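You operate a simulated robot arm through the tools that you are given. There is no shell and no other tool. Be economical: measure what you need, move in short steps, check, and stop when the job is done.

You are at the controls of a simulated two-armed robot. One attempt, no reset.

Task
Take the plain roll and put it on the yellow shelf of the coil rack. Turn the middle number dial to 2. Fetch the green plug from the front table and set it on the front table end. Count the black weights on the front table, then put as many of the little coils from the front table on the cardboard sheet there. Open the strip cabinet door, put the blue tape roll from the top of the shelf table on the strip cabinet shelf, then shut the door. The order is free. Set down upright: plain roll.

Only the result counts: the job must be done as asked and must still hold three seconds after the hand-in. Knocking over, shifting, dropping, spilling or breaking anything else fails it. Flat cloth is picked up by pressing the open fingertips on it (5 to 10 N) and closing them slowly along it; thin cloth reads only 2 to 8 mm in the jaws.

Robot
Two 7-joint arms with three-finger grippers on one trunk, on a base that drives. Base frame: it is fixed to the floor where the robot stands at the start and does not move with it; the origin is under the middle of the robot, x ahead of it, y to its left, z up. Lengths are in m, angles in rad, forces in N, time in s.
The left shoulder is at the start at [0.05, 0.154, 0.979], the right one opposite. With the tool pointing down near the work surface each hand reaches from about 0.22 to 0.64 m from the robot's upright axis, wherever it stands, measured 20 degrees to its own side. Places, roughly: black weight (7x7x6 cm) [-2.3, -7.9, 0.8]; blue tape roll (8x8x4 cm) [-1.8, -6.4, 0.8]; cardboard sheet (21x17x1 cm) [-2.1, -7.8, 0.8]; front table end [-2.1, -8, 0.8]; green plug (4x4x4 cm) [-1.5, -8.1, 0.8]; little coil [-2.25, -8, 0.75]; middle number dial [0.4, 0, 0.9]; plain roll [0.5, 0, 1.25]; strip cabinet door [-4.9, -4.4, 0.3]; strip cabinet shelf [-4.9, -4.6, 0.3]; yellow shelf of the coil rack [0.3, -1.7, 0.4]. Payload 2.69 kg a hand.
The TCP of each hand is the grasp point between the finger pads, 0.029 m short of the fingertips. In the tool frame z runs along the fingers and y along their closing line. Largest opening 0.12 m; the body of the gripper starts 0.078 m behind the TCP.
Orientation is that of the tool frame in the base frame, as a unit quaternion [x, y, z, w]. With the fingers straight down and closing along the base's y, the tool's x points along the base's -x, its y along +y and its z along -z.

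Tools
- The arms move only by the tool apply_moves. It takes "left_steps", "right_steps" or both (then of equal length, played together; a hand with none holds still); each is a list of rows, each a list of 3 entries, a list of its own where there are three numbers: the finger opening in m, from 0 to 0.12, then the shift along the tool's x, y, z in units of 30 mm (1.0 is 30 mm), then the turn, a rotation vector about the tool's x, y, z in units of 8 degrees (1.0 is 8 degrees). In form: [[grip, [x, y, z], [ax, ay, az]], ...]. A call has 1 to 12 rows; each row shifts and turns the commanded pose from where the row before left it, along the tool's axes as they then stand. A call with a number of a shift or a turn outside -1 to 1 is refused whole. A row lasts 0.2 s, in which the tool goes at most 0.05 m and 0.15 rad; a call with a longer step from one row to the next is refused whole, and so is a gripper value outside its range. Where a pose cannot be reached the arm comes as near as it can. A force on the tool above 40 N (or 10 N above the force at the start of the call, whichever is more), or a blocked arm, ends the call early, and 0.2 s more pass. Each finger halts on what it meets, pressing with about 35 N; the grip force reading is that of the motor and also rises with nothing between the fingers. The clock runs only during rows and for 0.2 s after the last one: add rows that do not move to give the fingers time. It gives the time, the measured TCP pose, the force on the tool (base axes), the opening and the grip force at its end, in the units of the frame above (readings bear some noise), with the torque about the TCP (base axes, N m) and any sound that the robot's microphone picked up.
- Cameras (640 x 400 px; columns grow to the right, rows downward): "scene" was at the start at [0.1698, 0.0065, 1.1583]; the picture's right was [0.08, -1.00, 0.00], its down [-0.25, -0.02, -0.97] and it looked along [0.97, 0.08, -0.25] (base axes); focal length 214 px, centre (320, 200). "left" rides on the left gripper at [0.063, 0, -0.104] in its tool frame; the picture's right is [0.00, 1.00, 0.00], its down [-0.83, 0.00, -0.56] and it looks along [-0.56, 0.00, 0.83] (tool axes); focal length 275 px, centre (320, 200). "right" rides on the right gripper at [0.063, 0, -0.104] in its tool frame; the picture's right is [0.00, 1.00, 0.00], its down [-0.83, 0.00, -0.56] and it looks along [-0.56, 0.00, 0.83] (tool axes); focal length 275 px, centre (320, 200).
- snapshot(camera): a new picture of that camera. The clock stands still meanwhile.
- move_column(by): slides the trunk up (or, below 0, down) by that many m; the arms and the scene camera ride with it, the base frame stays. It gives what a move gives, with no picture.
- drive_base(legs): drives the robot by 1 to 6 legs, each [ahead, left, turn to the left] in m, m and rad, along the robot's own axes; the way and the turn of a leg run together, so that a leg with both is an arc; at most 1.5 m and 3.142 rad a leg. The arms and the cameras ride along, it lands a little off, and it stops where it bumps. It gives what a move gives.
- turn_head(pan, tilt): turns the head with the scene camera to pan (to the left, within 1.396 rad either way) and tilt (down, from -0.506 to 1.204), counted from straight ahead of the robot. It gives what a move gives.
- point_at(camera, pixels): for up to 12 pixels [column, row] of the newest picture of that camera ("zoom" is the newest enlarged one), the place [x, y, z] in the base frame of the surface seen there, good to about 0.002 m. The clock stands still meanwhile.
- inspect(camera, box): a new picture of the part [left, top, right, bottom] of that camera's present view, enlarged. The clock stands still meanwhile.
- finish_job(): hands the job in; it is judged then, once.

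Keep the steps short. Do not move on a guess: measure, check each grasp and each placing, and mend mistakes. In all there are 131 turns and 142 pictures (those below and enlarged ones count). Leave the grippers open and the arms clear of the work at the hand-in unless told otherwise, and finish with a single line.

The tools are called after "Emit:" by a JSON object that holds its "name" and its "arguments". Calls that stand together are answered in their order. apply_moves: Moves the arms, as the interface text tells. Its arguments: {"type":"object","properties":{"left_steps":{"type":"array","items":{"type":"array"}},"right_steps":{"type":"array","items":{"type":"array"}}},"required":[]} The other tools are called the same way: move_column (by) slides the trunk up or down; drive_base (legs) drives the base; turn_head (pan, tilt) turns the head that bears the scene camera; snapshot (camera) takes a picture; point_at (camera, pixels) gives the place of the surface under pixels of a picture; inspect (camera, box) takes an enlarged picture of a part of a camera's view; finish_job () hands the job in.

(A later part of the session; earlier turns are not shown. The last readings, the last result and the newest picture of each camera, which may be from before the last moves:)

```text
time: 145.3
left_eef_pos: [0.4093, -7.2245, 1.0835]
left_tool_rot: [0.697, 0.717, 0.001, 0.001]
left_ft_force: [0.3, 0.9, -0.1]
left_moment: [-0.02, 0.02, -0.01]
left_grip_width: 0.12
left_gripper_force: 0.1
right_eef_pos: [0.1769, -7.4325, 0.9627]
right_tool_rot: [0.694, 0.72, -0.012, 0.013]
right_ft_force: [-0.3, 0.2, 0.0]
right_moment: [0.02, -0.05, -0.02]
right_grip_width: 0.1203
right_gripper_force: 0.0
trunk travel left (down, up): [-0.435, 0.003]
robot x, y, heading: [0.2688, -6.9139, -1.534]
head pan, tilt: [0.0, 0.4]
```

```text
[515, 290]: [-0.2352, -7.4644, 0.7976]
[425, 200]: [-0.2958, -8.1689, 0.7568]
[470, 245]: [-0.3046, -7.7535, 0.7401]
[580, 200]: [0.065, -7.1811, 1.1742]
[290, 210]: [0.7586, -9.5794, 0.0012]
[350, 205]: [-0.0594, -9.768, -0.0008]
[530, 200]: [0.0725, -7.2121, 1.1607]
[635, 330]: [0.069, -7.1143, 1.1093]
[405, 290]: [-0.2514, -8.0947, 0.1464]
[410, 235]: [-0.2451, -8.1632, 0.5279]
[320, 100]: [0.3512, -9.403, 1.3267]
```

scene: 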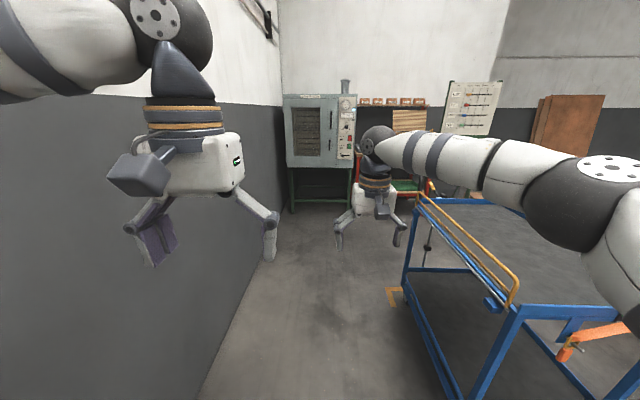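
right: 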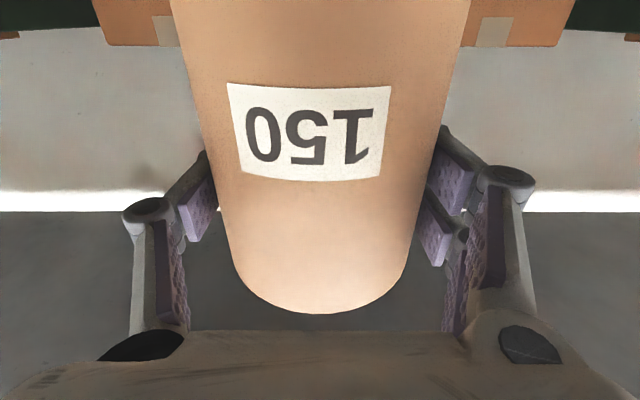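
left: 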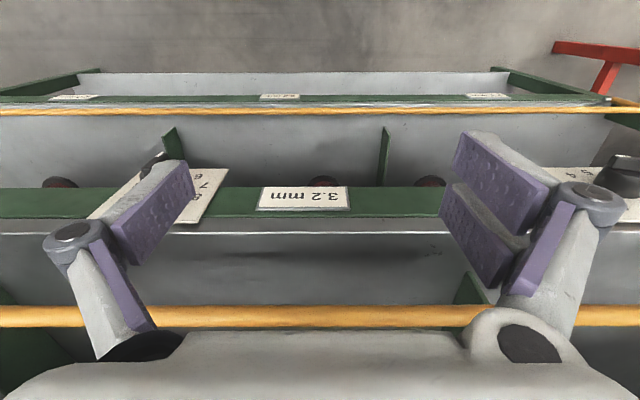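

There is clearance everywhere. I'll drive ahead, then right to the open spot, then turn to face +y.

Emit:
{"name": "drive_base", "arguments": {"legs": [[0, 0, -0.035], [0.9, 0, 0], [0.8, 0, 0], [0, -0.65, 0], [0, 0, -1.57], [0, 0, -1.57]]}}

Emit:
{"name": "turn_head", "arguments": {"pan": 0.9, "tilt": 0.4}}

Emit:
{"name": "snapshot", "arguments": {"camera": "scene"}}

```text
time: 166.9
left_eef_pos: [-0.5069, -8.313, 1.0844]
left_tool_rot: [0.721, -0.693, 0.0, 0.001]
left_ft_force: [-0.1, -0.8, -0.2]
left_moment: [-0.02, -0.03, 0.01]
left_grip_width: 0.1201
left_gripper_force: 0.2
right_eef_pos: [-0.2768, -8.1001, 0.962]
right_tool_rot: [0.722, -0.691, -0.013, -0.012]
right_ft_force: [0.3, -0.3, -0.6]
right_moment: [-0.03, -0.05, -0.01]
right_grip_width: 0.1203
right_gripper_force: 0.1
trunk travel left (down, up): [-0.435, 0.003]
robot x, y, heading: [-0.3636, -8.6216, 1.614]
head pan, tilt: [0.0, 0.4]
```

```text
time: 168.1
left_eef_pos: [-0.5072, -8.313, 1.0842]
left_tool_rot: [0.721, -0.693, -0.001, 0.002]
left_ft_force: [-0.1, -0.3, -0.4]
left_moment: [0.01, -0.02, 0.0]
left_grip_width: 0.1197
left_gripper_force: 0.0
right_eef_pos: [-0.2754, -8.1013, 0.961]
right_tool_rot: [0.723, -0.691, -0.012, -0.012]
right_ft_force: [-0.8, 0.5, -1.1]
right_moment: [0.0, 0.0, -0.01]
right_grip_width: 0.12
right_gripper_force: 0.1
trunk travel left (down, up): [-0.435, 0.003]
robot x, y, heading: [-0.3598, -8.6241, 1.616]
head pan, tilt: [0.901, 0.4]
```

```text
91 pictures are left
```

scene: 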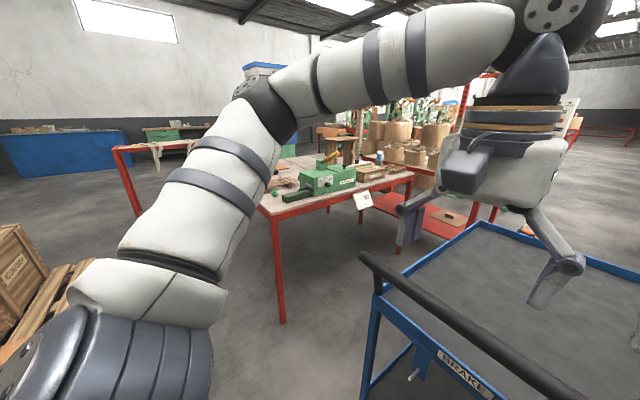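

The front table is to the left. I'll straighten, back slightly, drive left 0.9, and look at the table.

Emit:
{"name": "drive_base", "arguments": {"legs": [[0, 0, -0.045], [-0.08, 0.9, 0]]}}

Emit:
{"name": "turn_head", "arguments": {"pan": 0.5, "tilt": 0.5}}

Emit:
{"name": "snapshot", "arguments": {"camera": "scene"}}

```text
time: 175.7
left_eef_pos: [-1.3801, -8.3789, 1.0842]
left_tool_rot: [-0.701, 0.713, 0.002, -0.002]
left_ft_force: [0.7, -0.4, 0.3]
left_moment: [0.04, 0.02, 0.0]
left_grip_width: 0.1199
left_gripper_force: 0.0
right_eef_pos: [-1.1375, -8.1814, 0.961]
right_tool_rot: [-0.703, 0.711, 0.012, 0.013]
right_ft_force: [-0.2, -0.6, 0.3]
right_moment: [-0.01, 0.01, -0.02]
right_grip_width: 0.1199
right_gripper_force: 0.1
trunk travel left (down, up): [-0.435, 0.003]
robot x, y, heading: [-1.2547, -8.697, 1.56]
head pan, tilt: [0.901, 0.4]
```

```text
time: 176.6
left_eef_pos: [-1.3802, -8.3788, 1.0837]
left_tool_rot: [-0.701, 0.713, 0.0, -0.003]
left_ft_force: [0.9, 0.0, -0.7]
left_moment: [-0.02, 0.04, -0.02]
left_grip_width: 0.12
left_gripper_force: 0.0
right_eef_pos: [-1.1375, -8.1802, 0.9616]
right_tool_rot: [-0.702, 0.711, 0.011, 0.012]
right_ft_force: [-0.7, 0.6, 0.1]
right_moment: [0.03, 0.0, -0.01]
right_grip_width: 0.1198
right_gripper_force: 0.1
trunk travel left (down, up): [-0.435, 0.003]
robot x, y, heading: [-1.2555, -8.6947, 1.555]
head pan, tilt: [0.499, 0.499]
```

```text
90 pictures are left
```

scene: 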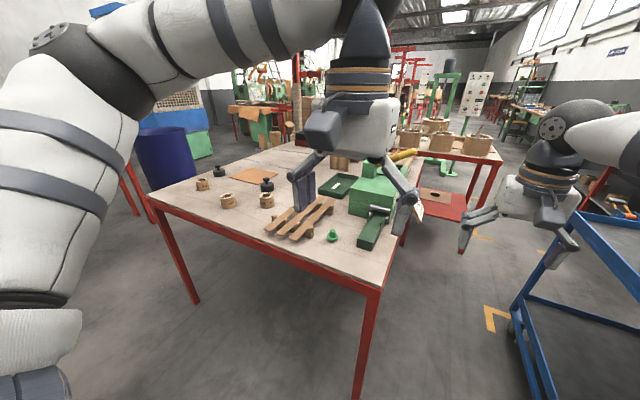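

Now I see the front table with its items: coils, black weights, cardboard and the green plug at (333,236). I'll enlarge it.

Emit:
{"name": "inspect", "arguments": {"camera": "scene", "box": [140, 130, 440, 290]}}

Emit:
{"name": "point_at", "arguments": {"camera": "scene", "pixels": [[333, 236], [203, 185], [228, 201], [267, 200], [220, 172], [267, 186], [254, 175], [160, 200], [370, 290], [294, 218], [374, 230], [370, 195]]}}

```text
2.13 times, centred on (290, 210) of scene
```

zoom: 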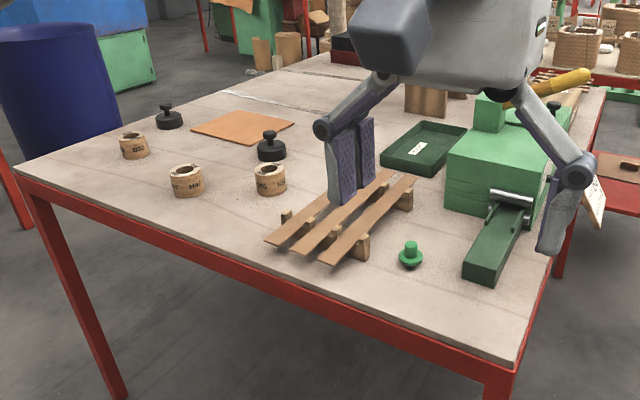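

```text
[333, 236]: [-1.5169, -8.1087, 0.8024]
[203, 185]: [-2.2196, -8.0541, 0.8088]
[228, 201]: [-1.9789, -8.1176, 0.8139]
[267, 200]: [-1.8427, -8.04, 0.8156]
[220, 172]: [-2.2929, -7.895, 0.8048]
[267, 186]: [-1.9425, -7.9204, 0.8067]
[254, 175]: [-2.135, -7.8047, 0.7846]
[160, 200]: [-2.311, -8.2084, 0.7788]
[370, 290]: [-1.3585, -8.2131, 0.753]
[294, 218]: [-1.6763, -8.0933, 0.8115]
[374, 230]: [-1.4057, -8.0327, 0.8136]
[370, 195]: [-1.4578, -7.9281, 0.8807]
```

I count two black weights so far and three coils. I'll tuck the right hand back and up, move the base closer, and then check for hidden weights.

Emit:
{"name": "apply_moves", "arguments": {"right_steps": [[0.12, [0.9, 0, -1], [0, 0, 0]], [0.12, [0.9, 0, -1], [0, 0, 0]], [0.12, [0.9, 0, -1], [0, 0, 0]], [0.12, [0.9, 0, -1], [0, 0, 0]], [0.12, [0.9, 0, -1], [0, 0, 0]], [0.12, [0.9, 0, -1], [0, 0, 0]]]}}

Emit:
{"name": "drive_base", "arguments": {"legs": [[0.1, 0.12, 0.012]]}}

Emit:
{"name": "turn_head", "arguments": {"pan": 0.3, "tilt": 0.5}}

Emit:
{"name": "snapshot", "arguments": {"camera": "left"}}

Emit:
{"name": "snapshot", "arguments": {"camera": "scene"}}

```text
time: 178.0
left_eef_pos: [-1.3806, -8.3797, 1.0849]
left_tool_rot: [-0.701, 0.713, 0.001, -0.001]
left_ft_force: [0.4, -0.1, 0.1]
left_moment: [0.0, -0.01, -0.01]
left_grip_width: 0.1199
left_gripper_force: 0.1
right_eef_pos: [-1.1395, -8.3489, 1.1353]
right_tool_rot: [-0.703, 0.711, 0.011, 0.014]
right_ft_force: [0.4, 0.0, -0.5]
right_moment: [0.04, 0.01, -0.04]
right_grip_width: 0.1199
right_gripper_force: 0.1
trunk travel left (down, up): [-0.435, 0.003]
robot x, y, heading: [-1.2559, -8.6973, 1.556]
head pan, tilt: [0.499, 0.499]
```

```text
time: 179.6
left_eef_pos: [-1.5041, -8.2812, 1.0845]
left_tool_rot: [-0.707, 0.708, 0.001, -0.002]
left_ft_force: [-0.7, 0.1, 1.1]
left_moment: [0.0, -0.02, -0.01]
left_grip_width: 0.1197
left_gripper_force: 0.0
right_eef_pos: [-1.2642, -8.247, 1.136]
right_tool_rot: [0.707, -0.707, -0.011, -0.013]
right_ft_force: [-0.3, 0.0, 0.3]
right_moment: [-0.01, -0.01, -0.02]
right_grip_width: 0.1197
right_gripper_force: 0.1
trunk travel left (down, up): [-0.435, 0.003]
robot x, y, heading: [-1.3727, -8.6018, 1.573]
head pan, tilt: [0.499, 0.499]
```

```text
time: 180.3
left_eef_pos: [-1.5033, -8.2829, 1.084]
left_tool_rot: [-0.706, 0.708, 0.001, -0.002]
left_ft_force: [0.1, -0.1, 0.0]
left_moment: [-0.01, -0.01, 0.01]
left_grip_width: 0.1202
left_gripper_force: 0.0
right_eef_pos: [-1.264, -8.247, 1.1357]
right_tool_rot: [0.708, -0.706, -0.013, -0.012]
right_ft_force: [0.8, -0.6, -0.2]
right_moment: [-0.02, 0.01, 0.01]
right_grip_width: 0.1201
right_gripper_force: 0.0
trunk travel left (down, up): [-0.435, 0.003]
robot x, y, heading: [-1.37, -8.5963, 1.569]
head pan, tilt: [0.3, 0.499]
```

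```text
88 pictures are left
```

left: 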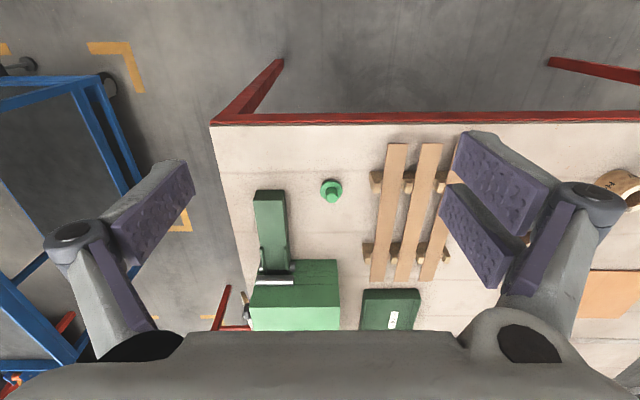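

```text
87 pictures are left
```

scene: 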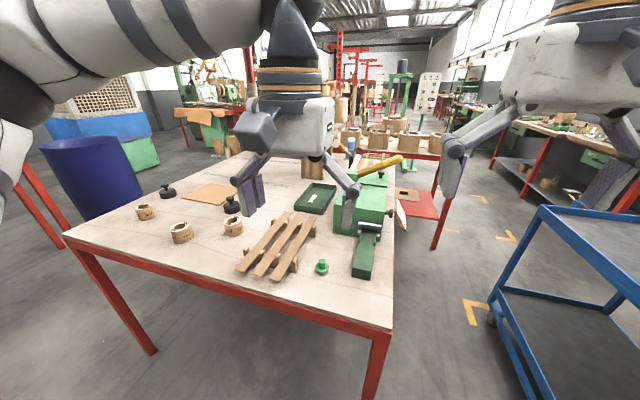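

The left camera sees the plug at (331,190). I'll measure it and its neighbours.

Emit:
{"name": "point_at", "arguments": {"camera": "left", "pixels": [[331, 189], [331, 199], [323, 191], [340, 191], [331, 182], [270, 195], [380, 185], [300, 180], [350, 220]]}}

Emit:
{"name": "inspect", "arguments": {"camera": "left", "box": [240, 140, 400, 240]}}

```text
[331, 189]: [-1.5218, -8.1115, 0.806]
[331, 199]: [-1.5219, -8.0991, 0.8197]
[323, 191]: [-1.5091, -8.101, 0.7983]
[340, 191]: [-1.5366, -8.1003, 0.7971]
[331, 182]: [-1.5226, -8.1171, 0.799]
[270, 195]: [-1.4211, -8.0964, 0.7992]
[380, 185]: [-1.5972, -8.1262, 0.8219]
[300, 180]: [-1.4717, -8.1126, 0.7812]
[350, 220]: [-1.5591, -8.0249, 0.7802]
```

```text
4.00 times, centred on (320, 190) of left
```

zoom: 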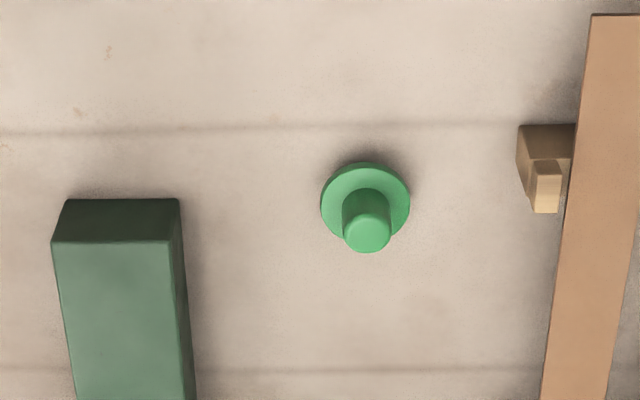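

The plug is at (-1.5225,-8.103): flange about 33 mm wide, table at z 0.781, plug top at 0.82. I'll lower the trunk 0.085 and move the left hand above it.

Emit:
{"name": "move_column", "arguments": {"by": -0.085}}

Emit:
{"name": "apply_moves", "arguments": {"left_steps": [[0.07, [-1, 0.107, 0.5], [0, 0, 0]], [0.07, [-1, 0.107, 0.5], [0, 0, 0]], [0.07, [-1, 0.107, 0.5], [0, 0, 0]], [0.07, [-1, 0.107, 0.5], [0, 0, 0]], [0.07, [-1, 0.107, 0.5], [0, 0, 0]], [0.07, [-1, 0.107, 0.5], [0, 0, 0]], [0.07, [0, 0, 0], [0, 0, 0]]]}}

Emit:
{"name": "snapshot", "arguments": {"camera": "left"}}

```text
time: 181.5
left_eef_pos: [-1.5045, -8.2806, 0.9995]
left_tool_rot: [-0.706, 0.709, 0.0, -0.002]
left_ft_force: [0.4, 0.1, 0.6]
left_moment: [-0.01, -0.01, 0.02]
left_grip_width: 0.1202
left_gripper_force: 0.1
right_eef_pos: [-1.2649, -8.2476, 1.0506]
right_tool_rot: [0.708, -0.706, -0.012, -0.013]
right_ft_force: [-0.2, 0.1, 0.7]
right_moment: [0.02, -0.01, -0.04]
right_grip_width: 0.1201
right_gripper_force: 0.2
trunk travel left (down, up): [-0.35, 0.088]
robot x, y, heading: [-1.3743, -8.6029, 1.574]
head pan, tilt: [0.3, 0.499]
```

```text
time: 183.1
left_eef_pos: [-1.5208, -8.1015, 0.9076]
left_tool_rot: [-0.706, 0.708, 0.001, -0.003]
left_ft_force: [0.4, 0.1, -0.9]
left_moment: [0.0, 0.01, 0.02]
left_grip_width: 0.0698
left_gripper_force: 0.0
right_eef_pos: [-1.2637, -8.2476, 1.0504]
right_tool_rot: [0.707, -0.707, -0.012, -0.013]
right_ft_force: [-0.4, -0.1, -0.9]
right_moment: [-0.02, 0.0, 0.01]
right_grip_width: 0.12
right_gripper_force: 0.0
trunk travel left (down, up): [-0.35, 0.088]
robot x, y, heading: [-1.3733, -8.599, 1.572]
head pan, tilt: [0.3, 0.499]
```

```text
85 pictures are left
```

left: 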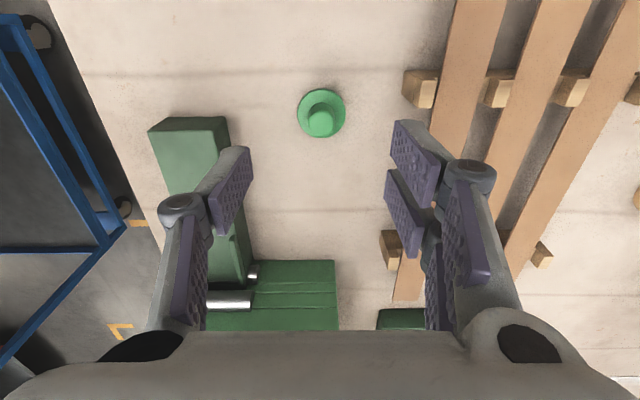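

The hand is centred above the plug. I'll descend to z 0.816 and close.

Emit:
{"name": "apply_moves", "arguments": {"left_steps": [[0.07, [0, 0.05, 1], [0, 0, 0]], [0.07, [0, 0, 1], [0, 0, 0]], [0.07, [0, 0, 1], [0, 0, 0]], [0.07, [0, 0, 0], [0, 0, 0]], [0.02, [0, 0, 0], [0, 0, 0]], [0.02, [0, 0, 0], [0, 0, 0]], [0.02, [0, 0, 0], [0, 0, 0]]]}}

Emit:
{"name": "apply_moves", "arguments": {"left_steps": [[0.02, [0, 0, -1], [0, 0, 0]], [0.02, [0, 0, -1], [0, 0, 0]], [0.02, [0, 0, -1], [0, 0, 0]], [0.02, [0, 0, -1], [0, 0, 0]]]}}

Emit:
{"name": "snapshot", "arguments": {"camera": "left"}}

```text
time: 184.7
left_eef_pos: [-1.5232, -8.1011, 0.8178]
left_tool_rot: [-0.706, 0.708, 0.001, -0.002]
left_ft_force: [-0.4, -0.4, 0.3]
left_moment: [-0.01, -0.02, 0.02]
left_grip_width: 0.0351
left_gripper_force: 35.1
right_eef_pos: [-1.2632, -8.2476, 1.0514]
right_tool_rot: [0.707, -0.707, -0.013, -0.013]
right_ft_force: [-0.2, -0.8, 0.4]
right_moment: [0.0, 0.0, -0.01]
right_grip_width: 0.1198
right_gripper_force: 0.0
trunk travel left (down, up): [-0.35, 0.088]
robot x, y, heading: [-1.3743, -8.5966, 1.573]
head pan, tilt: [0.3, 0.499]
```

```text
time: 185.7
left_eef_pos: [-1.5238, -8.1014, 0.9402]
left_tool_rot: [-0.706, 0.708, 0.001, -0.002]
left_ft_force: [0.6, 0.1, -0.9]
left_moment: [-0.03, 0.02, -0.01]
left_grip_width: 0.0349
left_gripper_force: 35.3
right_eef_pos: [-1.2635, -8.2477, 1.05]
right_tool_rot: [0.707, -0.707, -0.013, -0.012]
right_ft_force: [0.0, -0.3, 1.1]
right_moment: [-0.01, -0.03, 0.01]
right_grip_width: 0.12
right_gripper_force: 0.0
trunk travel left (down, up): [-0.35, 0.088]
robot x, y, heading: [-1.374, -8.5999, 1.574]
head pan, tilt: [0.3, 0.499]
```

```text
84 pictures are left
```

left: 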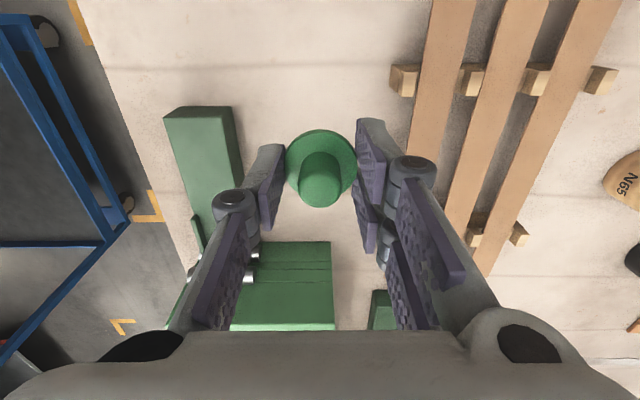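

The plug is held. Before driving left I'll check what is at the left (red frame, barrel) in the last scene view.

Emit:
{"name": "point_at", "arguments": {"camera": "scene", "pixels": [[20, 195], [48, 240], [60, 150], [100, 160], [70, 240], [150, 350]]}}

Emit:
{"name": "drive_base", "arguments": {"legs": [[0, 0.3, 0]]}}

Emit:
{"name": "turn_head", "arguments": {"pan": 0.2, "tilt": 0.6}}

Emit:
{"name": "snapshot", "arguments": {"camera": "scene"}}

```text
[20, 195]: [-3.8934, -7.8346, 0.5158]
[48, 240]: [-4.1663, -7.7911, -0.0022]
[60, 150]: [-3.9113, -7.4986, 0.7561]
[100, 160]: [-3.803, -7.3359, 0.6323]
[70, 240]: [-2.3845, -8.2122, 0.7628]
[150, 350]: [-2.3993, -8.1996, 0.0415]
```

```text
time: 188.6
left_eef_pos: [-1.8214, -8.1011, 0.9386]
left_tool_rot: [-0.706, 0.708, -0.001, -0.002]
left_ft_force: [-0.6, 0.0, -0.2]
left_moment: [-0.01, -0.02, 0.0]
left_grip_width: 0.035
left_gripper_force: 34.7
right_eef_pos: [-1.5617, -8.2491, 1.0499]
right_tool_rot: [-0.706, 0.708, 0.013, 0.012]
right_ft_force: [-0.6, -0.6, -0.1]
right_moment: [0.03, -0.02, 0.01]
right_grip_width: 0.1201
right_gripper_force: 0.0
trunk travel left (down, up): [-0.35, 0.088]
robot x, y, heading: [-1.6733, -8.599, 1.571]
head pan, tilt: [0.3, 0.499]
```

```text
time: 189.3
left_eef_pos: [-1.822, -8.1017, 0.9391]
left_tool_rot: [-0.706, 0.709, 0.0, -0.002]
left_ft_force: [0.2, 0.8, -0.2]
left_moment: [-0.02, -0.04, 0.0]
left_grip_width: 0.035
left_gripper_force: 34.9
right_eef_pos: [-1.5606, -8.2485, 1.0492]
right_tool_rot: [-0.707, 0.707, 0.013, 0.013]
right_ft_force: [0.5, -1.1, -0.4]
right_moment: [0.02, 0.01, 0.0]
right_grip_width: 0.1202
right_gripper_force: 0.2
trunk travel left (down, up): [-0.35, 0.088]
robot x, y, heading: [-1.6726, -8.599, 1.572]
head pan, tilt: [0.201, 0.6]
```

```text
83 pictures are left
```

scene: 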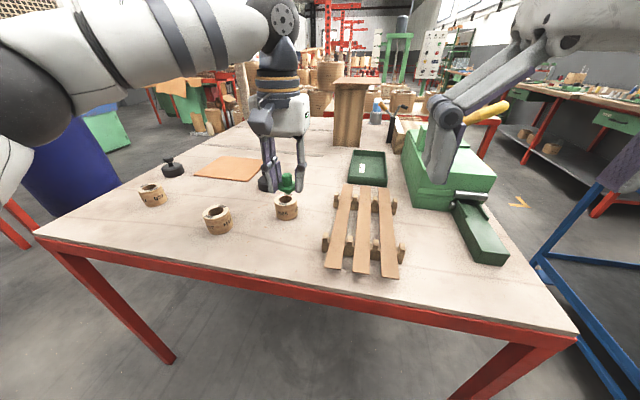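

The table is clear at the end. I'll drive left another 0.28 and look down with the left camera.

Emit:
{"name": "drive_base", "arguments": {"legs": [[0, 0.28, 0]]}}

Emit:
{"name": "snapshot", "arguments": {"camera": "left"}}

Emit:
{"name": "snapshot", "arguments": {"camera": "scene"}}

```text
time: 192.0
left_eef_pos: [-2.0958, -8.1014, 0.9383]
left_tool_rot: [-0.705, 0.71, 0.001, -0.001]
left_ft_force: [0.7, 0.4, -0.4]
left_moment: [0.02, 0.0, -0.03]
left_grip_width: 0.0349
left_gripper_force: 35.2
right_eef_pos: [-1.8358, -8.2493, 1.0503]
right_tool_rot: [-0.706, 0.708, 0.013, 0.012]
right_ft_force: [-0.5, -0.6, -0.5]
right_moment: [0.01, 0.03, 0.02]
right_grip_width: 0.1199
right_gripper_force: 0.2
trunk travel left (down, up): [-0.35, 0.088]
robot x, y, heading: [-1.9474, -8.6018, 1.573]
head pan, tilt: [0.201, 0.6]
```

```text
82 pictures are left
```

left: 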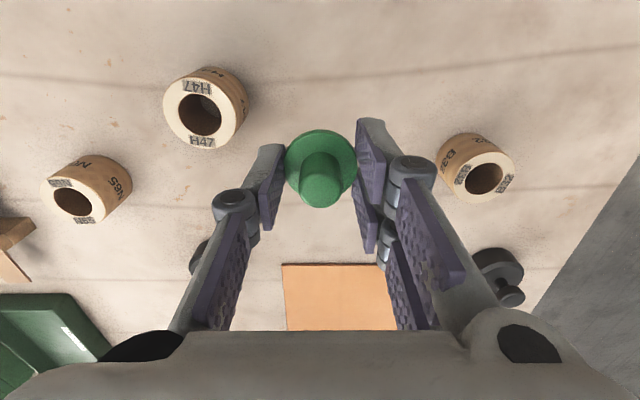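

```text
81 pictures are left
```

scene: 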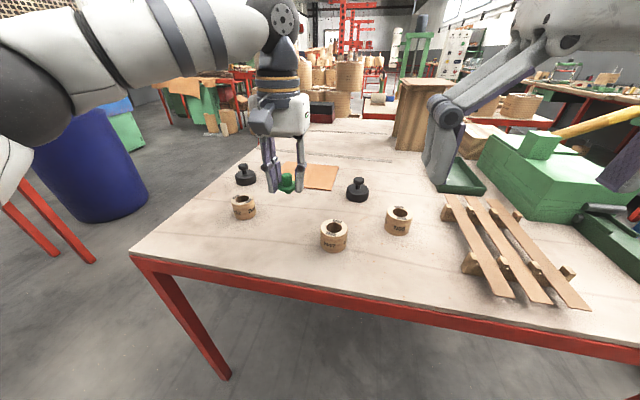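

I'll carry the plug forward 0.10 to (-2.10,-8.00) and lower it.

Emit:
{"name": "apply_moves", "arguments": {"left_steps": [[0.02, [-0.83, 0, 0], [0, 0, 0]], [0.02, [-0.83, 0, 0], [0, 0, 0]], [0.02, [-0.83, 0, 0], [0, 0, 0]], [0.02, [-0.83, 0, 0], [0, 0, 0]], [0.02, [0, 0, 1], [0, 0, 0]], [0.02, [0, 0, 1], [0, 0, 0]], [0.02, [0, 0, 1], [0, 0, 0]], [0.02, [0, 0, 0.7], [0, 0, 0]], [0.02, [0, 0, 0.15], [0, 0, 0]], [0.02, [0, 0, 0], [0, 0, 0]]]}}

```text
time: 194.2
left_eef_pos: [-2.0934, -8.0222, 0.8219]
left_tool_rot: [-0.704, 0.71, 0.001, -0.003]
left_ft_force: [0.1, 0.9, -0.7]
left_moment: [0.03, 0.01, -0.01]
left_grip_width: 0.0349
left_gripper_force: 35.7
left hand out of reach, approached as far as the arm can: row 4
right_eef_pos: [-1.8344, -8.2492, 1.0493]
right_tool_rot: [-0.706, 0.708, 0.012, 0.012]
right_ft_force: [-0.1, 0.6, -0.5]
right_moment: [-0.01, -0.04, 0.03]
right_grip_width: 0.1202
right_gripper_force: 0.0
trunk travel left (down, up): [-0.35, 0.088]
robot x, y, heading: [-1.9455, -8.5997, 1.569]
head pan, tilt: [0.201, 0.6]
```

The hand is at (-2.093,-8.022), which is fine. I'll lower the last 4 mm and release.

Emit:
{"name": "apply_moves", "arguments": {"left_steps": [[0.02, [0, 0, 0.1], [0, 0, 0]], [0.02, [0, 0, 0.06], [0, 0, 0]], [0.045, [0, 0, 0], [0, 0, 0]], [0.07, [0, 0, 0], [0, 0, 0]], [0.07, [0, 0, -0.5], [0, 0, 0]], [0.07, [0, 0, -1], [0, 0, 0]], [0.07, [0, 0, -1], [0, 0, 0]], [0.07, [0, 0, -1], [0, 0, 0]], [0.07, [1, 0, -0.5], [0, 0, 0]], [0.07, [1, 0, 0], [0, 0, 0]], [0.07, [1, 0, 0], [0, 0, 0]]]}}

Emit:
{"name": "snapshot", "arguments": {"camera": "left"}}

Emit:
{"name": "snapshot", "arguments": {"camera": "scene"}}

```text
time: 196.6
left_eef_pos: [-2.0921, -8.1118, 0.9383]
left_tool_rot: [-0.705, 0.709, 0.001, -0.002]
left_ft_force: [0.2, 0.4, -0.2]
left_moment: [0.02, -0.01, 0.02]
left_grip_width: 0.0698
left_gripper_force: 0.0
right_eef_pos: [-1.8352, -8.2488, 1.0499]
right_tool_rot: [-0.706, 0.708, 0.012, 0.013]
right_ft_force: [0.3, -1.0, 0.5]
right_moment: [0.02, -0.02, 0.04]
right_grip_width: 0.12
right_gripper_force: 0.1
trunk travel left (down, up): [-0.35, 0.088]
robot x, y, heading: [-1.9463, -8.5971, 1.575]
head pan, tilt: [0.201, 0.6]
```

```text
80 pictures are left
```

left: 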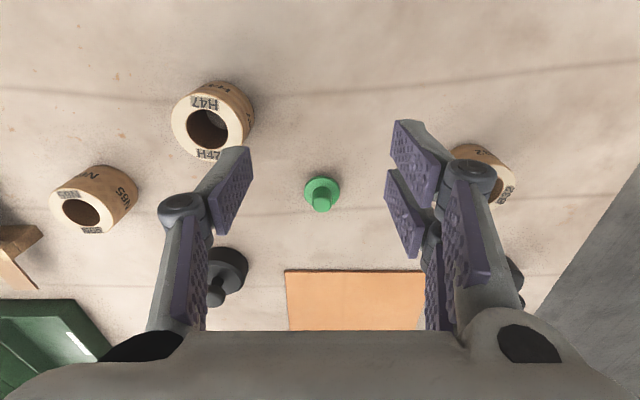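

```text
79 pictures are left
```

scene: 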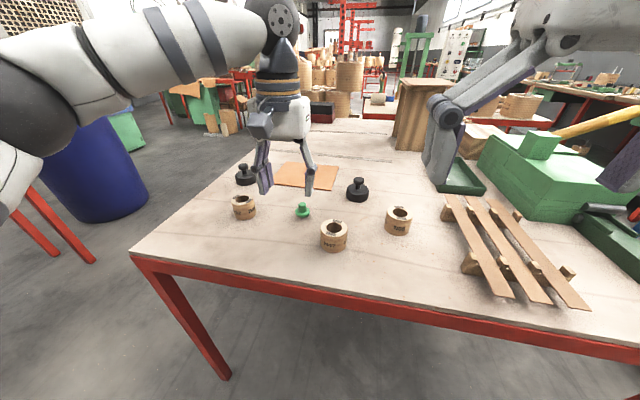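

The plug stands. I'll enlarge the far table area to look for more weights.

Emit:
{"name": "inspect", "arguments": {"camera": "scene", "box": [220, 70, 520, 240]}}

Emit:
{"name": "point_at", "arguments": {"camera": "left", "pixels": [[212, 160], [180, 128], [240, 110], [210, 100], [245, 130], [288, 275], [420, 275], [222, 290], [465, 160], [320, 195], [510, 190], [260, 200]]}}

Emit:
{"name": "point_at", "arguments": {"camera": "scene", "pixels": [[333, 226], [333, 246], [320, 234], [347, 234], [398, 213], [398, 229], [386, 221], [411, 221], [278, 184], [330, 188], [338, 168], [300, 163]]}}

```text
2.13 times, centred on (370, 155) of scene
```

zoom: 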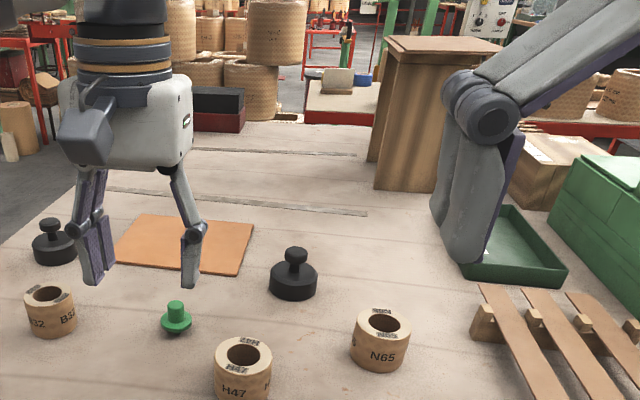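

```text
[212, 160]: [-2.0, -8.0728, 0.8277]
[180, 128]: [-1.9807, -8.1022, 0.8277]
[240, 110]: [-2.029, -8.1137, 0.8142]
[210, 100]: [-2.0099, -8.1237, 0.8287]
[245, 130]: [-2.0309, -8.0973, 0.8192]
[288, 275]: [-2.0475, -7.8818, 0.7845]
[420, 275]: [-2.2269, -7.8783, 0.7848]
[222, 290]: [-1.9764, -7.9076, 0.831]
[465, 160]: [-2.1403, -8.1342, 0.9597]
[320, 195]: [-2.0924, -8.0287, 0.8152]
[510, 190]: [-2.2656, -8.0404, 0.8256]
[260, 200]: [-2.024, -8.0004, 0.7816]
```

```text
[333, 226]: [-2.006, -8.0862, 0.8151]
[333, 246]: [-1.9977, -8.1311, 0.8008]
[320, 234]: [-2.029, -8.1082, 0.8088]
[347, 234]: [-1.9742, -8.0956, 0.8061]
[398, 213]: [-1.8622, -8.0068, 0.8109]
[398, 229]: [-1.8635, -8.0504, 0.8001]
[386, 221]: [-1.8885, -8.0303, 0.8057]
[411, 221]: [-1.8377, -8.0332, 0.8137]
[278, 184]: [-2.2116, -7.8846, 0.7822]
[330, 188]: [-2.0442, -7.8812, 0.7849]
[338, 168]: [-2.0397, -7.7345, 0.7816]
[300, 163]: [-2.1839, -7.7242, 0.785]
```

Two weights are visible. The cardboard spans about x -2.045…-2.255, y -7.88…-7.73. Coils B (-2.005,-8.099) and A (~-2.24,-8.05) are closest. I'll edge the base 0.13 closer so that the sheet is in reach.

Emit:
{"name": "drive_base", "arguments": {"legs": [[0.07, 0, 0], [0.06, 0, 0]]}}

Emit:
{"name": "apply_moves", "arguments": {"left_steps": [[0.08, [0.9, -0.4, 0], [0, 0, 0]], [0.08, [0.9, -0.4, 0], [0, 0, 0]], [0.08, [0.9, -0.4, 0], [0, 0, 0]], [0.08, [0.9, -0.4, 0], [0, 0, 0]], [0.08, [0.9, -0.4, 0], [0, 0, 0]], [0.08, [0, 0, 0], [0, 0, 0]]]}}

Emit:
{"name": "snapshot", "arguments": {"camera": "left"}}

```text
time: 198.2
left_eef_pos: [-2.0918, -7.9811, 0.9358]
left_tool_rot: [-0.705, 0.71, 0.001, -0.003]
left_ft_force: [0.4, 0.2, -0.3]
left_moment: [-0.02, 0.0, -0.01]
left_grip_width: 0.0699
left_gripper_force: 0.1
right_eef_pos: [-1.8345, -8.1173, 1.0502]
right_tool_rot: [-0.707, 0.707, 0.012, 0.011]
right_ft_force: [0.0, 0.0, -0.7]
right_moment: [-0.02, 0.01, 0.03]
right_grip_width: 0.1201
right_gripper_force: 0.1
trunk travel left (down, up): [-0.35, 0.088]
robot x, y, heading: [-1.9467, -8.4739, 1.569]
head pan, tilt: [0.201, 0.6]
```

```text
time: 199.6
left_eef_pos: [-2.0328, -8.1178, 0.9365]
left_tool_rot: [-0.705, 0.71, 0.0, -0.002]
left_ft_force: [0.0, 0.1, -0.1]
left_moment: [0.02, 0.03, 0.01]
left_grip_width: 0.0802
left_gripper_force: 0.1
right_eef_pos: [-1.8352, -8.1182, 1.0499]
right_tool_rot: [-0.706, 0.708, 0.012, 0.012]
right_ft_force: [0.6, 0.4, -0.4]
right_moment: [-0.01, 0.01, 0.0]
right_grip_width: 0.1199
right_gripper_force: 0.0
trunk travel left (down, up): [-0.35, 0.088]
robot x, y, heading: [-1.9473, -8.4694, 1.564]
head pan, tilt: [0.201, 0.6]
```

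```text
77 pictures are left
```

left: 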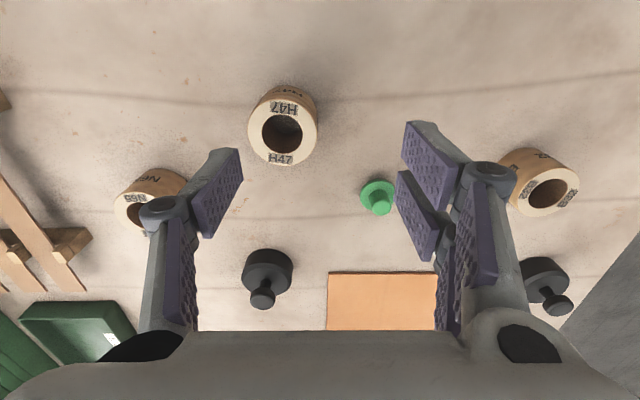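

I'll measure the ring edges of coil H47.

Emit:
{"name": "point_at", "arguments": {"camera": "left", "pixels": [[252, 132], [315, 132], [283, 102], [283, 162], [510, 185], [577, 190], [550, 165], [540, 214]]}}

```text
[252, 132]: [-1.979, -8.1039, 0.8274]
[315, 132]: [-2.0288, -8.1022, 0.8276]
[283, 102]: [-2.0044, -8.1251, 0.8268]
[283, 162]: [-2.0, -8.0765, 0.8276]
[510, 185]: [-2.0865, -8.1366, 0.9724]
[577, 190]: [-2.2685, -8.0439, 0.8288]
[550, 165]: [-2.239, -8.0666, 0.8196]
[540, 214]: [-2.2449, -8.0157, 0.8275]
```

Coil H47's centre is (-2.003,-8.101). I'll align, descend, grip and lift.

Emit:
{"name": "apply_moves", "arguments": {"left_steps": [[0.08, [-0.57, -0.97, 0], [0, 0, 0]], [0.08, [0, 0, 1], [0, 0, 0]], [0.08, [0, 0, 1], [0, 0, 0]], [0.08, [0, 0, 1], [0, 0, 0]], [0.08, [0, 0, 0.95], [0, 0, 0]], [0.08, [0, 0, 0], [0, 0, 0]], [0.04, [0, 0, 0], [0, 0, 0]], [0.04, [0, 0, 0], [0, 0, 0]], [0.04, [0, 0, 0], [0, 0, 0]]]}}

Emit:
{"name": "apply_moves", "arguments": {"left_steps": [[0.04, [0, 0, -1], [0, 0, 0]], [0.04, [0, 0, -1], [0, 0, 0]], [0.04, [0, 0, -1], [0, 0, 0]], [0.04, [0, 0, 0], [0, 0, 0]]]}}

Emit:
{"name": "snapshot", "arguments": {"camera": "left"}}

```text
time: 201.6
left_eef_pos: [-2.0037, -8.0996, 0.818]
left_tool_rot: [-0.705, 0.709, 0.001, -0.002]
left_ft_force: [0.9, -1.2, -0.2]
left_moment: [0.04, 0.0, 0.0]
left_grip_width: 0.0558
left_gripper_force: 34.8
right_eef_pos: [-1.8359, -8.1188, 1.05]
right_tool_rot: [-0.706, 0.708, 0.012, 0.012]
right_ft_force: [-0.1, -0.2, 1.0]
right_moment: [-0.02, -0.02, 0.05]
right_grip_width: 0.12
right_gripper_force: 0.0
trunk travel left (down, up): [-0.35, 0.088]
robot x, y, heading: [-1.9464, -8.4688, 1.571]
head pan, tilt: [0.201, 0.6]
```

```text
time: 202.6
left_eef_pos: [-2.0035, -8.0998, 0.9078]
left_tool_rot: [-0.705, 0.709, 0.001, -0.002]
left_ft_force: [0.2, 0.1, -1.5]
left_moment: [-0.02, 0.01, 0.03]
left_grip_width: 0.0557
left_gripper_force: 34.9
right_eef_pos: [-1.8349, -8.1183, 1.0503]
right_tool_rot: [-0.706, 0.708, 0.012, 0.012]
right_ft_force: [0.1, 0.1, -0.2]
right_moment: [0.01, -0.02, 0.02]
right_grip_width: 0.1202
right_gripper_force: 0.1
trunk travel left (down, up): [-0.35, 0.088]
robot x, y, heading: [-1.9484, -8.469, 1.571]
head pan, tilt: [0.201, 0.6]
```

```text
76 pictures are left
```

left: 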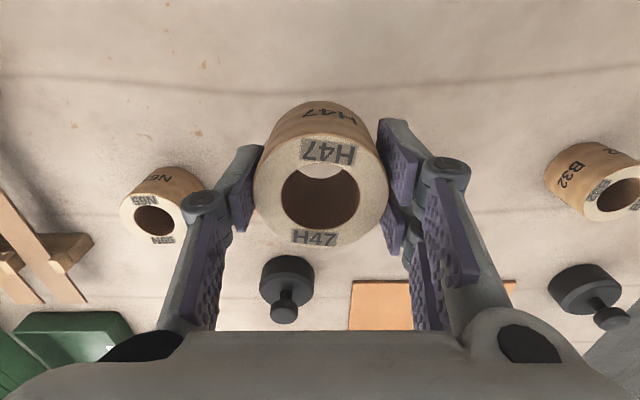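

The coil is held. I'll carry it over to (-2.095,-7.835), above the sheet.

Emit:
{"name": "apply_moves", "arguments": {"left_steps": [[0.04, [-0.883, 0.307, 0], [0, 0, 0]], [0.04, [-0.883, 0.307, 0], [0, 0, 0]], [0.04, [-0.883, 0.307, 0], [0, 0, 0]], [0.04, [-0.883, 0.307, 0], [0, 0, 0]], [0.04, [-0.883, 0.307, 0], [0, 0, 0]], [0.04, [-0.883, 0.307, 0], [0, 0, 0]], [0.04, [-0.883, 0.307, 0], [0, 0, 0]], [0.04, [-0.883, 0.307, 0], [0, 0, 0]], [0.04, [-0.883, 0.307, 0], [0, 0, 0]], [0.04, [-0.883, 0.307, 0], [0, 0, 0]]]}}

Emit:
{"name": "snapshot", "arguments": {"camera": "left"}}

```text
time: 204.8
left_eef_pos: [-2.0829, -7.8833, 0.9039]
left_tool_rot: [-0.704, 0.71, 0.0, -0.002]
left_ft_force: [-0.3, 0.1, -1.7]
left_moment: [0.01, -0.02, 0.03]
left_grip_width: 0.056
left_gripper_force: 34.8
left hand out of reach, approached as far as the arm can: row 9, 10
right_eef_pos: [-1.835, -8.1188, 1.049]
right_tool_rot: [-0.707, 0.707, 0.012, 0.012]
right_ft_force: [-0.7, 0.6, 1.2]
right_moment: [0.0, 0.0, -0.02]
right_grip_width: 0.1199
right_gripper_force: 0.0
trunk travel left (down, up): [-0.35, 0.088]
robot x, y, heading: [-1.9447, -8.4718, 1.568]
head pan, tilt: [0.201, 0.6]
```

```text
75 pictures are left
```

left: 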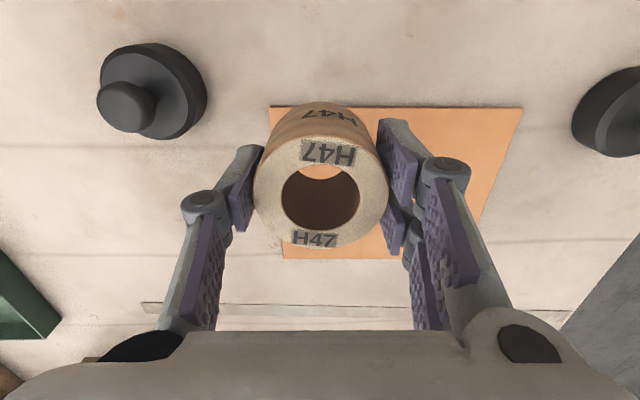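

That is the reach limit at y -7.883. I'll edge the base 0.05 forward and 0.02 left.

Emit:
{"name": "drive_base", "arguments": {"legs": [[0.055, 0.02, 0]]}}

Emit:
{"name": "point_at", "arguments": {"camera": "left", "pixels": [[272, 108], [518, 110], [285, 256], [440, 110]]}}

```text
time: 205.7
left_eef_pos: [-2.1005, -7.8287, 0.9034]
left_tool_rot: [-0.704, 0.71, 0.0, -0.002]
left_ft_force: [-0.6, 0.0, -1.5]
left_moment: [-0.07, 0.01, 0.01]
left_grip_width: 0.0558
left_gripper_force: 34.9
right_eef_pos: [-1.8535, -8.064, 1.0508]
right_tool_rot: [-0.706, 0.708, 0.013, 0.012]
right_ft_force: [0.0, -0.9, -0.6]
right_moment: [-0.06, 0.0, 0.0]
right_grip_width: 0.12
right_gripper_force: 0.1
trunk travel left (down, up): [-0.35, 0.088]
robot x, y, heading: [-1.9685, -8.4162, 1.568]
head pan, tilt: [0.201, 0.6]
```

```text
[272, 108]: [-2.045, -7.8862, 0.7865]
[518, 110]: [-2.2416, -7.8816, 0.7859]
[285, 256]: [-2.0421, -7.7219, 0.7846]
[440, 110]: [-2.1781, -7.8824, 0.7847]
```

The coil is over the sheet. I'll lower it gently and release.

Emit:
{"name": "apply_moves", "arguments": {"left_steps": [[0.04, [0, 0, 0.9], [0, 0, 0]], [0.04, [0, 0, 0.9], [0, 0, 0]], [0.04, [0, 0, 0.7], [0, 0, 0]], [0.04, [0, 0, 0.1], [0, 0, 0]], [0.04, [0, 0, 0], [0, 0, 0]]]}}

```text
time: 206.9
left_eef_pos: [-2.1013, -7.8294, 0.8249]
left_tool_rot: [-0.704, 0.71, 0.001, -0.003]
left_ft_force: [-1.1, 0.6, -1.4]
left_moment: [0.0, -0.01, -0.02]
left_grip_width: 0.0562
left_gripper_force: 34.7
right_eef_pos: [-1.8539, -8.0647, 1.0504]
right_tool_rot: [-0.706, 0.708, 0.012, 0.013]
right_ft_force: [0.5, -0.2, -0.6]
right_moment: [0.02, 0.0, -0.01]
right_grip_width: 0.1199
right_gripper_force: 0.1
trunk travel left (down, up): [-0.35, 0.088]
robot x, y, heading: [-1.9652, -8.4188, 1.569]
head pan, tilt: [0.201, 0.6]
```

3 mm more, then release, rise, and move back toward coil B32.

Emit:
{"name": "apply_moves", "arguments": {"left_steps": [[0.04, [0, 0, 0.1], [0, 0, 0]], [0.065, [0, 0, 0], [0, 0, 0]], [0.08, [0, 0, 0], [0, 0, 0]], [0.08, [0, 0, -1], [0, 0, 0]], [0.08, [0, 0, -1], [0, 0, 0]], [0.08, [0, 0, -1], [0, 0, 0]], [0.08, [0.9, 0.3, -0.5], [0, 0, 0]], [0.08, [1, 0.5, 0], [0, 0, 0]], [0.08, [1, 0.5, 0], [0, 0, 0]], [0.08, [1, 0.8, 0], [0, 0, 0]], [0.08, [1, 0.8, 0], [0, 0, 0]], [0.08, [1, 0.8, 0], [0, 0, 0]]]}}

Emit:
{"name": "apply_moves", "arguments": {"left_steps": [[0.08, [0.8, 0.5, 0], [0, 0, 0]], [0.08, [0, 0, 0], [0, 0, 0]]]}}

Emit:
{"name": "snapshot", "arguments": {"camera": "left"}}

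```text
time: 209.5
left_eef_pos: [-2.2118, -8.0049, 0.9291]
left_tool_rot: [-0.704, 0.711, 0.001, -0.001]
left_ft_force: [-0.6, 0.0, -0.3]
left_moment: [0.02, 0.02, 0.01]
left_grip_width: 0.0803
left_gripper_force: 0.0
right_eef_pos: [-1.8531, -8.0648, 1.0511]
right_tool_rot: [-0.705, 0.709, 0.012, 0.013]
right_ft_force: [-0.2, -0.1, -0.3]
right_moment: [0.02, 0.03, 0.0]
right_grip_width: 0.1202
right_gripper_force: 0.2
trunk travel left (down, up): [-0.35, 0.088]
robot x, y, heading: [-1.9662, -8.4183, 1.57]
head pan, tilt: [0.201, 0.6]
```

```text
time: 210.1
left_eef_pos: [-2.229, -8.0287, 0.9292]
left_tool_rot: [-0.704, 0.71, 0.001, -0.002]
left_ft_force: [-0.4, 1.1, -0.1]
left_moment: [-0.03, -0.01, 0.03]
left_grip_width: 0.08
left_gripper_force: 0.1
right_eef_pos: [-1.8538, -8.0646, 1.05]
right_tool_rot: [-0.706, 0.708, 0.012, 0.012]
right_ft_force: [0.7, 0.9, -0.4]
right_moment: [-0.03, 0.03, 0.0]
right_grip_width: 0.12
right_gripper_force: 0.0
trunk travel left (down, up): [-0.35, 0.088]
robot x, y, heading: [-1.9672, -8.4152, 1.561]
head pan, tilt: [0.201, 0.6]
```

```text
74 pictures are left
```

left: 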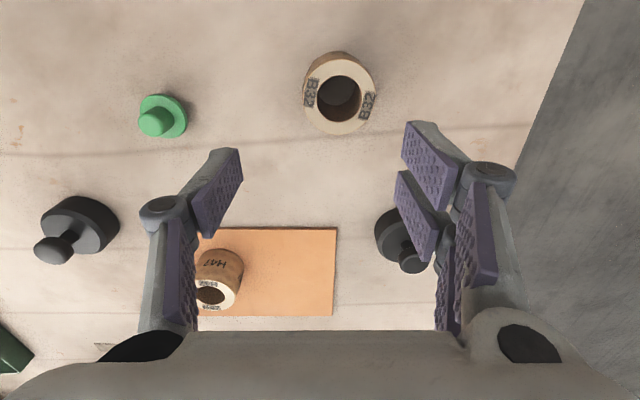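

H47 stands on the sheet. I'll measure coil B32 (ring around (340,97)).

Emit:
{"name": "point_at", "arguments": {"camera": "left", "pixels": [[307, 97], [374, 97], [340, 66], [340, 132], [330, 260], [290, 260], [220, 270]]}}

```text
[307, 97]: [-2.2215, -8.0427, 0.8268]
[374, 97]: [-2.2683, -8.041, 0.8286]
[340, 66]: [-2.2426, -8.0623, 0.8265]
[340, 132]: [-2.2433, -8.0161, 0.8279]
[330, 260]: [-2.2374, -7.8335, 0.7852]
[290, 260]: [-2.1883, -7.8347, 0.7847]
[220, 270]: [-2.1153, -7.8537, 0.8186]
```

B32's centre is (-2.2445,-8.040). I'll align, descend, grip and lift.

Emit:
{"name": "apply_moves", "arguments": {"left_steps": [[0.08, [0.38, 0.52, 0], [0, 0, 0]], [0.08, [0, 0, 1], [0, 0, 0]], [0.08, [0, 0, 1], [0, 0, 0]], [0.08, [0, 0, 1], [0, 0, 0]], [0.08, [0, 0, 0.7], [0, 0, 0]], [0.08, [0, 0, 0], [0, 0, 0]], [0.04, [0, 0, 0], [0, 0, 0]], [0.04, [0, 0, 0], [0, 0, 0]], [0.04, [0, 0, 0], [0, 0, 0]], [0.04, [0, 0, -1], [0, 0, 0]], [0.04, [0, 0, -1], [0, 0, 0]], [0.04, [0, 0, -1], [0, 0, 0]]]}}

Emit:
{"name": "apply_moves", "arguments": {"left_steps": [[0.04, [-0.9, -0.16, 0], [0, 0, 0]], [0.04, [-0.9, -0.16, 0], [0, 0, 0]], [0.04, [-0.9, -0.16, 0], [0, 0, 0]], [0.04, [-0.9, -0.16, 0], [0, 0, 0]], [0.04, [-0.9, -0.16, 0], [0, 0, 0]], [0.04, [-0.9, -0.16, 0], [0, 0, 0]], [0.04, [-0.9, -0.16, 0], [0, 0, 0]], [0.04, [-0.7, -0.2, 0], [0, 0, 0]], [0.04, [0, 0, 0], [0, 0, 0]]]}}

Emit:
{"name": "snapshot", "arguments": {"camera": "left"}}

```text
time: 212.7
left_eef_pos: [-2.2452, -8.0388, 0.9085]
left_tool_rot: [-0.704, 0.71, 0.001, -0.002]
left_ft_force: [0.5, 0.2, -1.3]
left_moment: [-0.03, -0.02, -0.04]
left_grip_width: 0.0529
left_gripper_force: 34.8
right_eef_pos: [-1.854, -8.0656, 1.0507]
right_tool_rot: [-0.706, 0.708, 0.012, 0.012]
right_ft_force: [0.5, 0.7, -0.1]
right_moment: [0.01, 0.01, 0.0]
right_grip_width: 0.12
right_gripper_force: 0.1
trunk travel left (down, up): [-0.35, 0.088]
robot x, y, heading: [-1.9659, -8.4139, 1.566]
head pan, tilt: [0.201, 0.6]
```

```text
time: 214.7
left_eef_pos: [-2.2033, -7.8311, 0.9056]
left_tool_rot: [-0.703, 0.711, 0.002, -0.003]
left_ft_force: [0.4, 0.9, -2.1]
left_moment: [-0.03, -0.02, -0.02]
left_grip_width: 0.0527
left_gripper_force: 35.5
right_eef_pos: [-1.8531, -8.0654, 1.05]
right_tool_rot: [-0.706, 0.708, 0.013, 0.013]
right_ft_force: [0.1, 1.0, 0.5]
right_moment: [-0.03, 0.0, -0.01]
right_grip_width: 0.12
right_gripper_force: 0.0
trunk travel left (down, up): [-0.35, 0.088]
robot x, y, heading: [-1.9685, -8.4165, 1.567]
head pan, tilt: [0.201, 0.6]
```

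```text
73 pictures are left
```

left: 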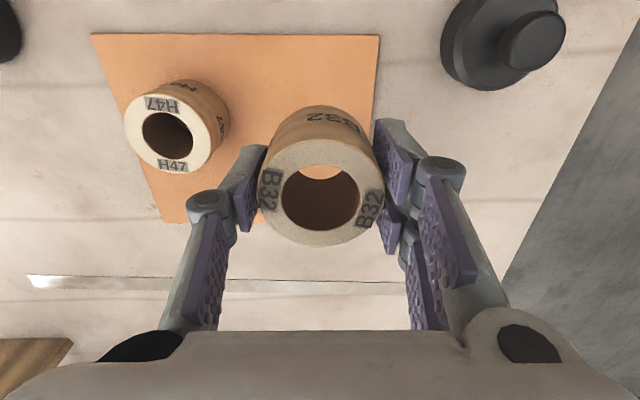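

B32 is over the sheet and clear of H47. I'll lower, release, and rise.

Emit:
{"name": "apply_moves", "arguments": {"left_steps": [[0.04, [0, 0, 0.9], [0, 0, 0]], [0.04, [0, 0, 0.9], [0, 0, 0]], [0.04, [0, 0, 0.8], [0, 0, 0]], [0.04, [0, 0, 0.12], [0, 0, 0]], [0.04, [0, 0, 0.04], [0, 0, 0]], [0.06, [0, 0, 0], [0, 0, 0]], [0.07, [0, 0, 0], [0, 0, 0]], [0.07, [0, 0, -1], [0, 0, 0]], [0.07, [0, 0, -1], [0, 0, 0]], [0.07, [0, 0, -1], [0, 0, 0]], [0.07, [0.9, 0, -1], [0, 0, 0]], [0.07, [0.9, 0, -0.8], [0, 0, 0]]]}}

Emit:
{"name": "apply_moves", "arguments": {"left_steps": [[0.12, [0.9, -0.4, -0.8], [0, 0, 0]], [0.12, [0.9, -0.4, -0.8], [0, 0, 0]], [0.12, [0.9, -0.4, -0.8], [0, 0, 0]], [0.12, [0.9, -0.4, -0.8], [0, 0, 0]], [0.12, [0.9, 0, 0], [0, 0, 0]], [0.12, [0, 0, 0], [0, 0, 0]]]}}

Emit:
{"name": "snapshot", "arguments": {"camera": "left"}}

Emit:
{"name": "turn_head", "arguments": {"pan": 0.0, "tilt": 0.5}}

Emit:
{"name": "snapshot", "arguments": {"camera": "scene"}}

```text
time: 217.3
left_eef_pos: [-2.2037, -7.8859, 0.9684]
left_tool_rot: [-0.704, 0.71, 0.001, -0.002]
left_ft_force: [0.1, -0.9, -0.2]
left_moment: [0.02, -0.03, -0.03]
left_grip_width: 0.0701
left_gripper_force: 0.0
right_eef_pos: [-1.8539, -8.0647, 1.0511]
right_tool_rot: [-0.706, 0.708, 0.012, 0.012]
right_ft_force: [-0.2, 1.0, 0.0]
right_moment: [0.01, 0.0, 0.01]
right_grip_width: 0.1203
right_gripper_force: 0.1
trunk travel left (down, up): [-0.35, 0.088]
robot x, y, heading: [-1.9686, -8.4139, 1.565]
head pan, tilt: [0.201, 0.6]
```

```text
time: 218.7
left_eef_pos: [-2.1573, -8.0186, 1.0644]
left_tool_rot: [-0.704, 0.71, 0.001, -0.002]
left_ft_force: [-0.9, 0.2, 0.8]
left_moment: [-0.02, -0.02, -0.02]
left_grip_width: 0.12
left_gripper_force: 0.1
right_eef_pos: [-1.8535, -8.0649, 1.0504]
right_tool_rot: [-0.706, 0.708, 0.012, 0.012]
right_ft_force: [-0.4, -0.1, 0.5]
right_moment: [0.02, 0.0, -0.08]
right_grip_width: 0.1201
right_gripper_force: 0.1
trunk travel left (down, up): [-0.35, 0.088]
robot x, y, heading: [-1.9656, -8.4157, 1.568]
head pan, tilt: [0.201, 0.6]
```

```text
72 pictures are left
```

left: 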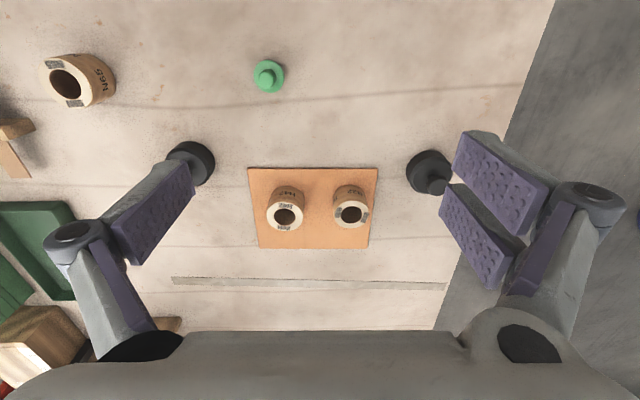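

```text
time: 219.4
left_eef_pos: [-2.1572, -8.0193, 1.064]
left_tool_rot: [-0.704, 0.71, 0.002, -0.004]
left_ft_force: [0.1, 0.3, -0.9]
left_moment: [-0.01, 0.01, -0.01]
left_grip_width: 0.12
left_gripper_force: 0.0
right_eef_pos: [-1.8533, -8.0638, 1.0503]
right_tool_rot: [-0.706, 0.708, 0.012, 0.013]
right_ft_force: [-0.3, 0.0, 0.6]
right_moment: [-0.01, 0.01, 0.0]
right_grip_width: 0.1202
right_gripper_force: 0.0
trunk travel left (down, up): [-0.35, 0.088]
robot x, y, heading: [-1.9638, -8.4143, 1.565]
head pan, tilt: [0.0, 0.499]
```

```text
71 pictures are left
```

scene: 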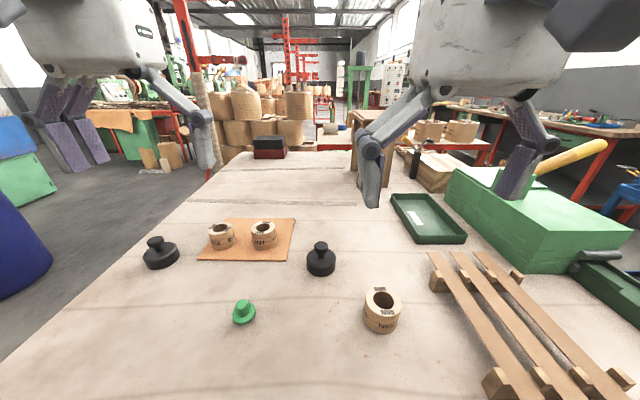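

Both coils are on the sheet. There is something dark near (415,160), so I'll enlarge it to check whether it is a weight.

Emit:
{"name": "inspect", "arguments": {"camera": "scene", "box": [330, 90, 510, 220]}}

Emit:
{"name": "point_at", "arguments": {"camera": "zoom", "pixels": [[305, 250], [320, 200], [120, 200], [200, 90], [400, 260]]}}

```text
3.08 times, centred on (420, 155) of scene
```

zoom: 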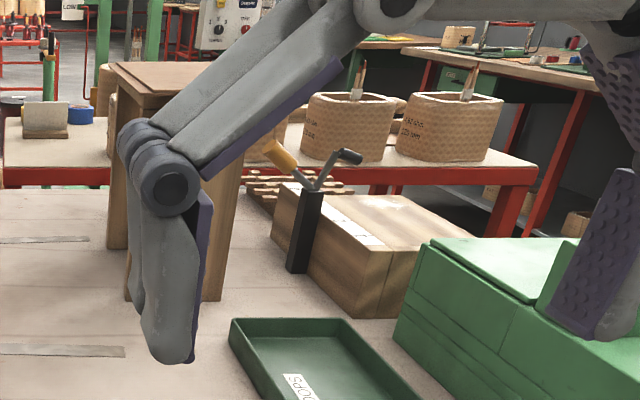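

```text
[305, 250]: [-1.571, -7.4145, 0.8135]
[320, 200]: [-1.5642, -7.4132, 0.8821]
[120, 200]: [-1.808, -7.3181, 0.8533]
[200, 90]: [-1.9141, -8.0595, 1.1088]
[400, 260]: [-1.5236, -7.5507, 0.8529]
```

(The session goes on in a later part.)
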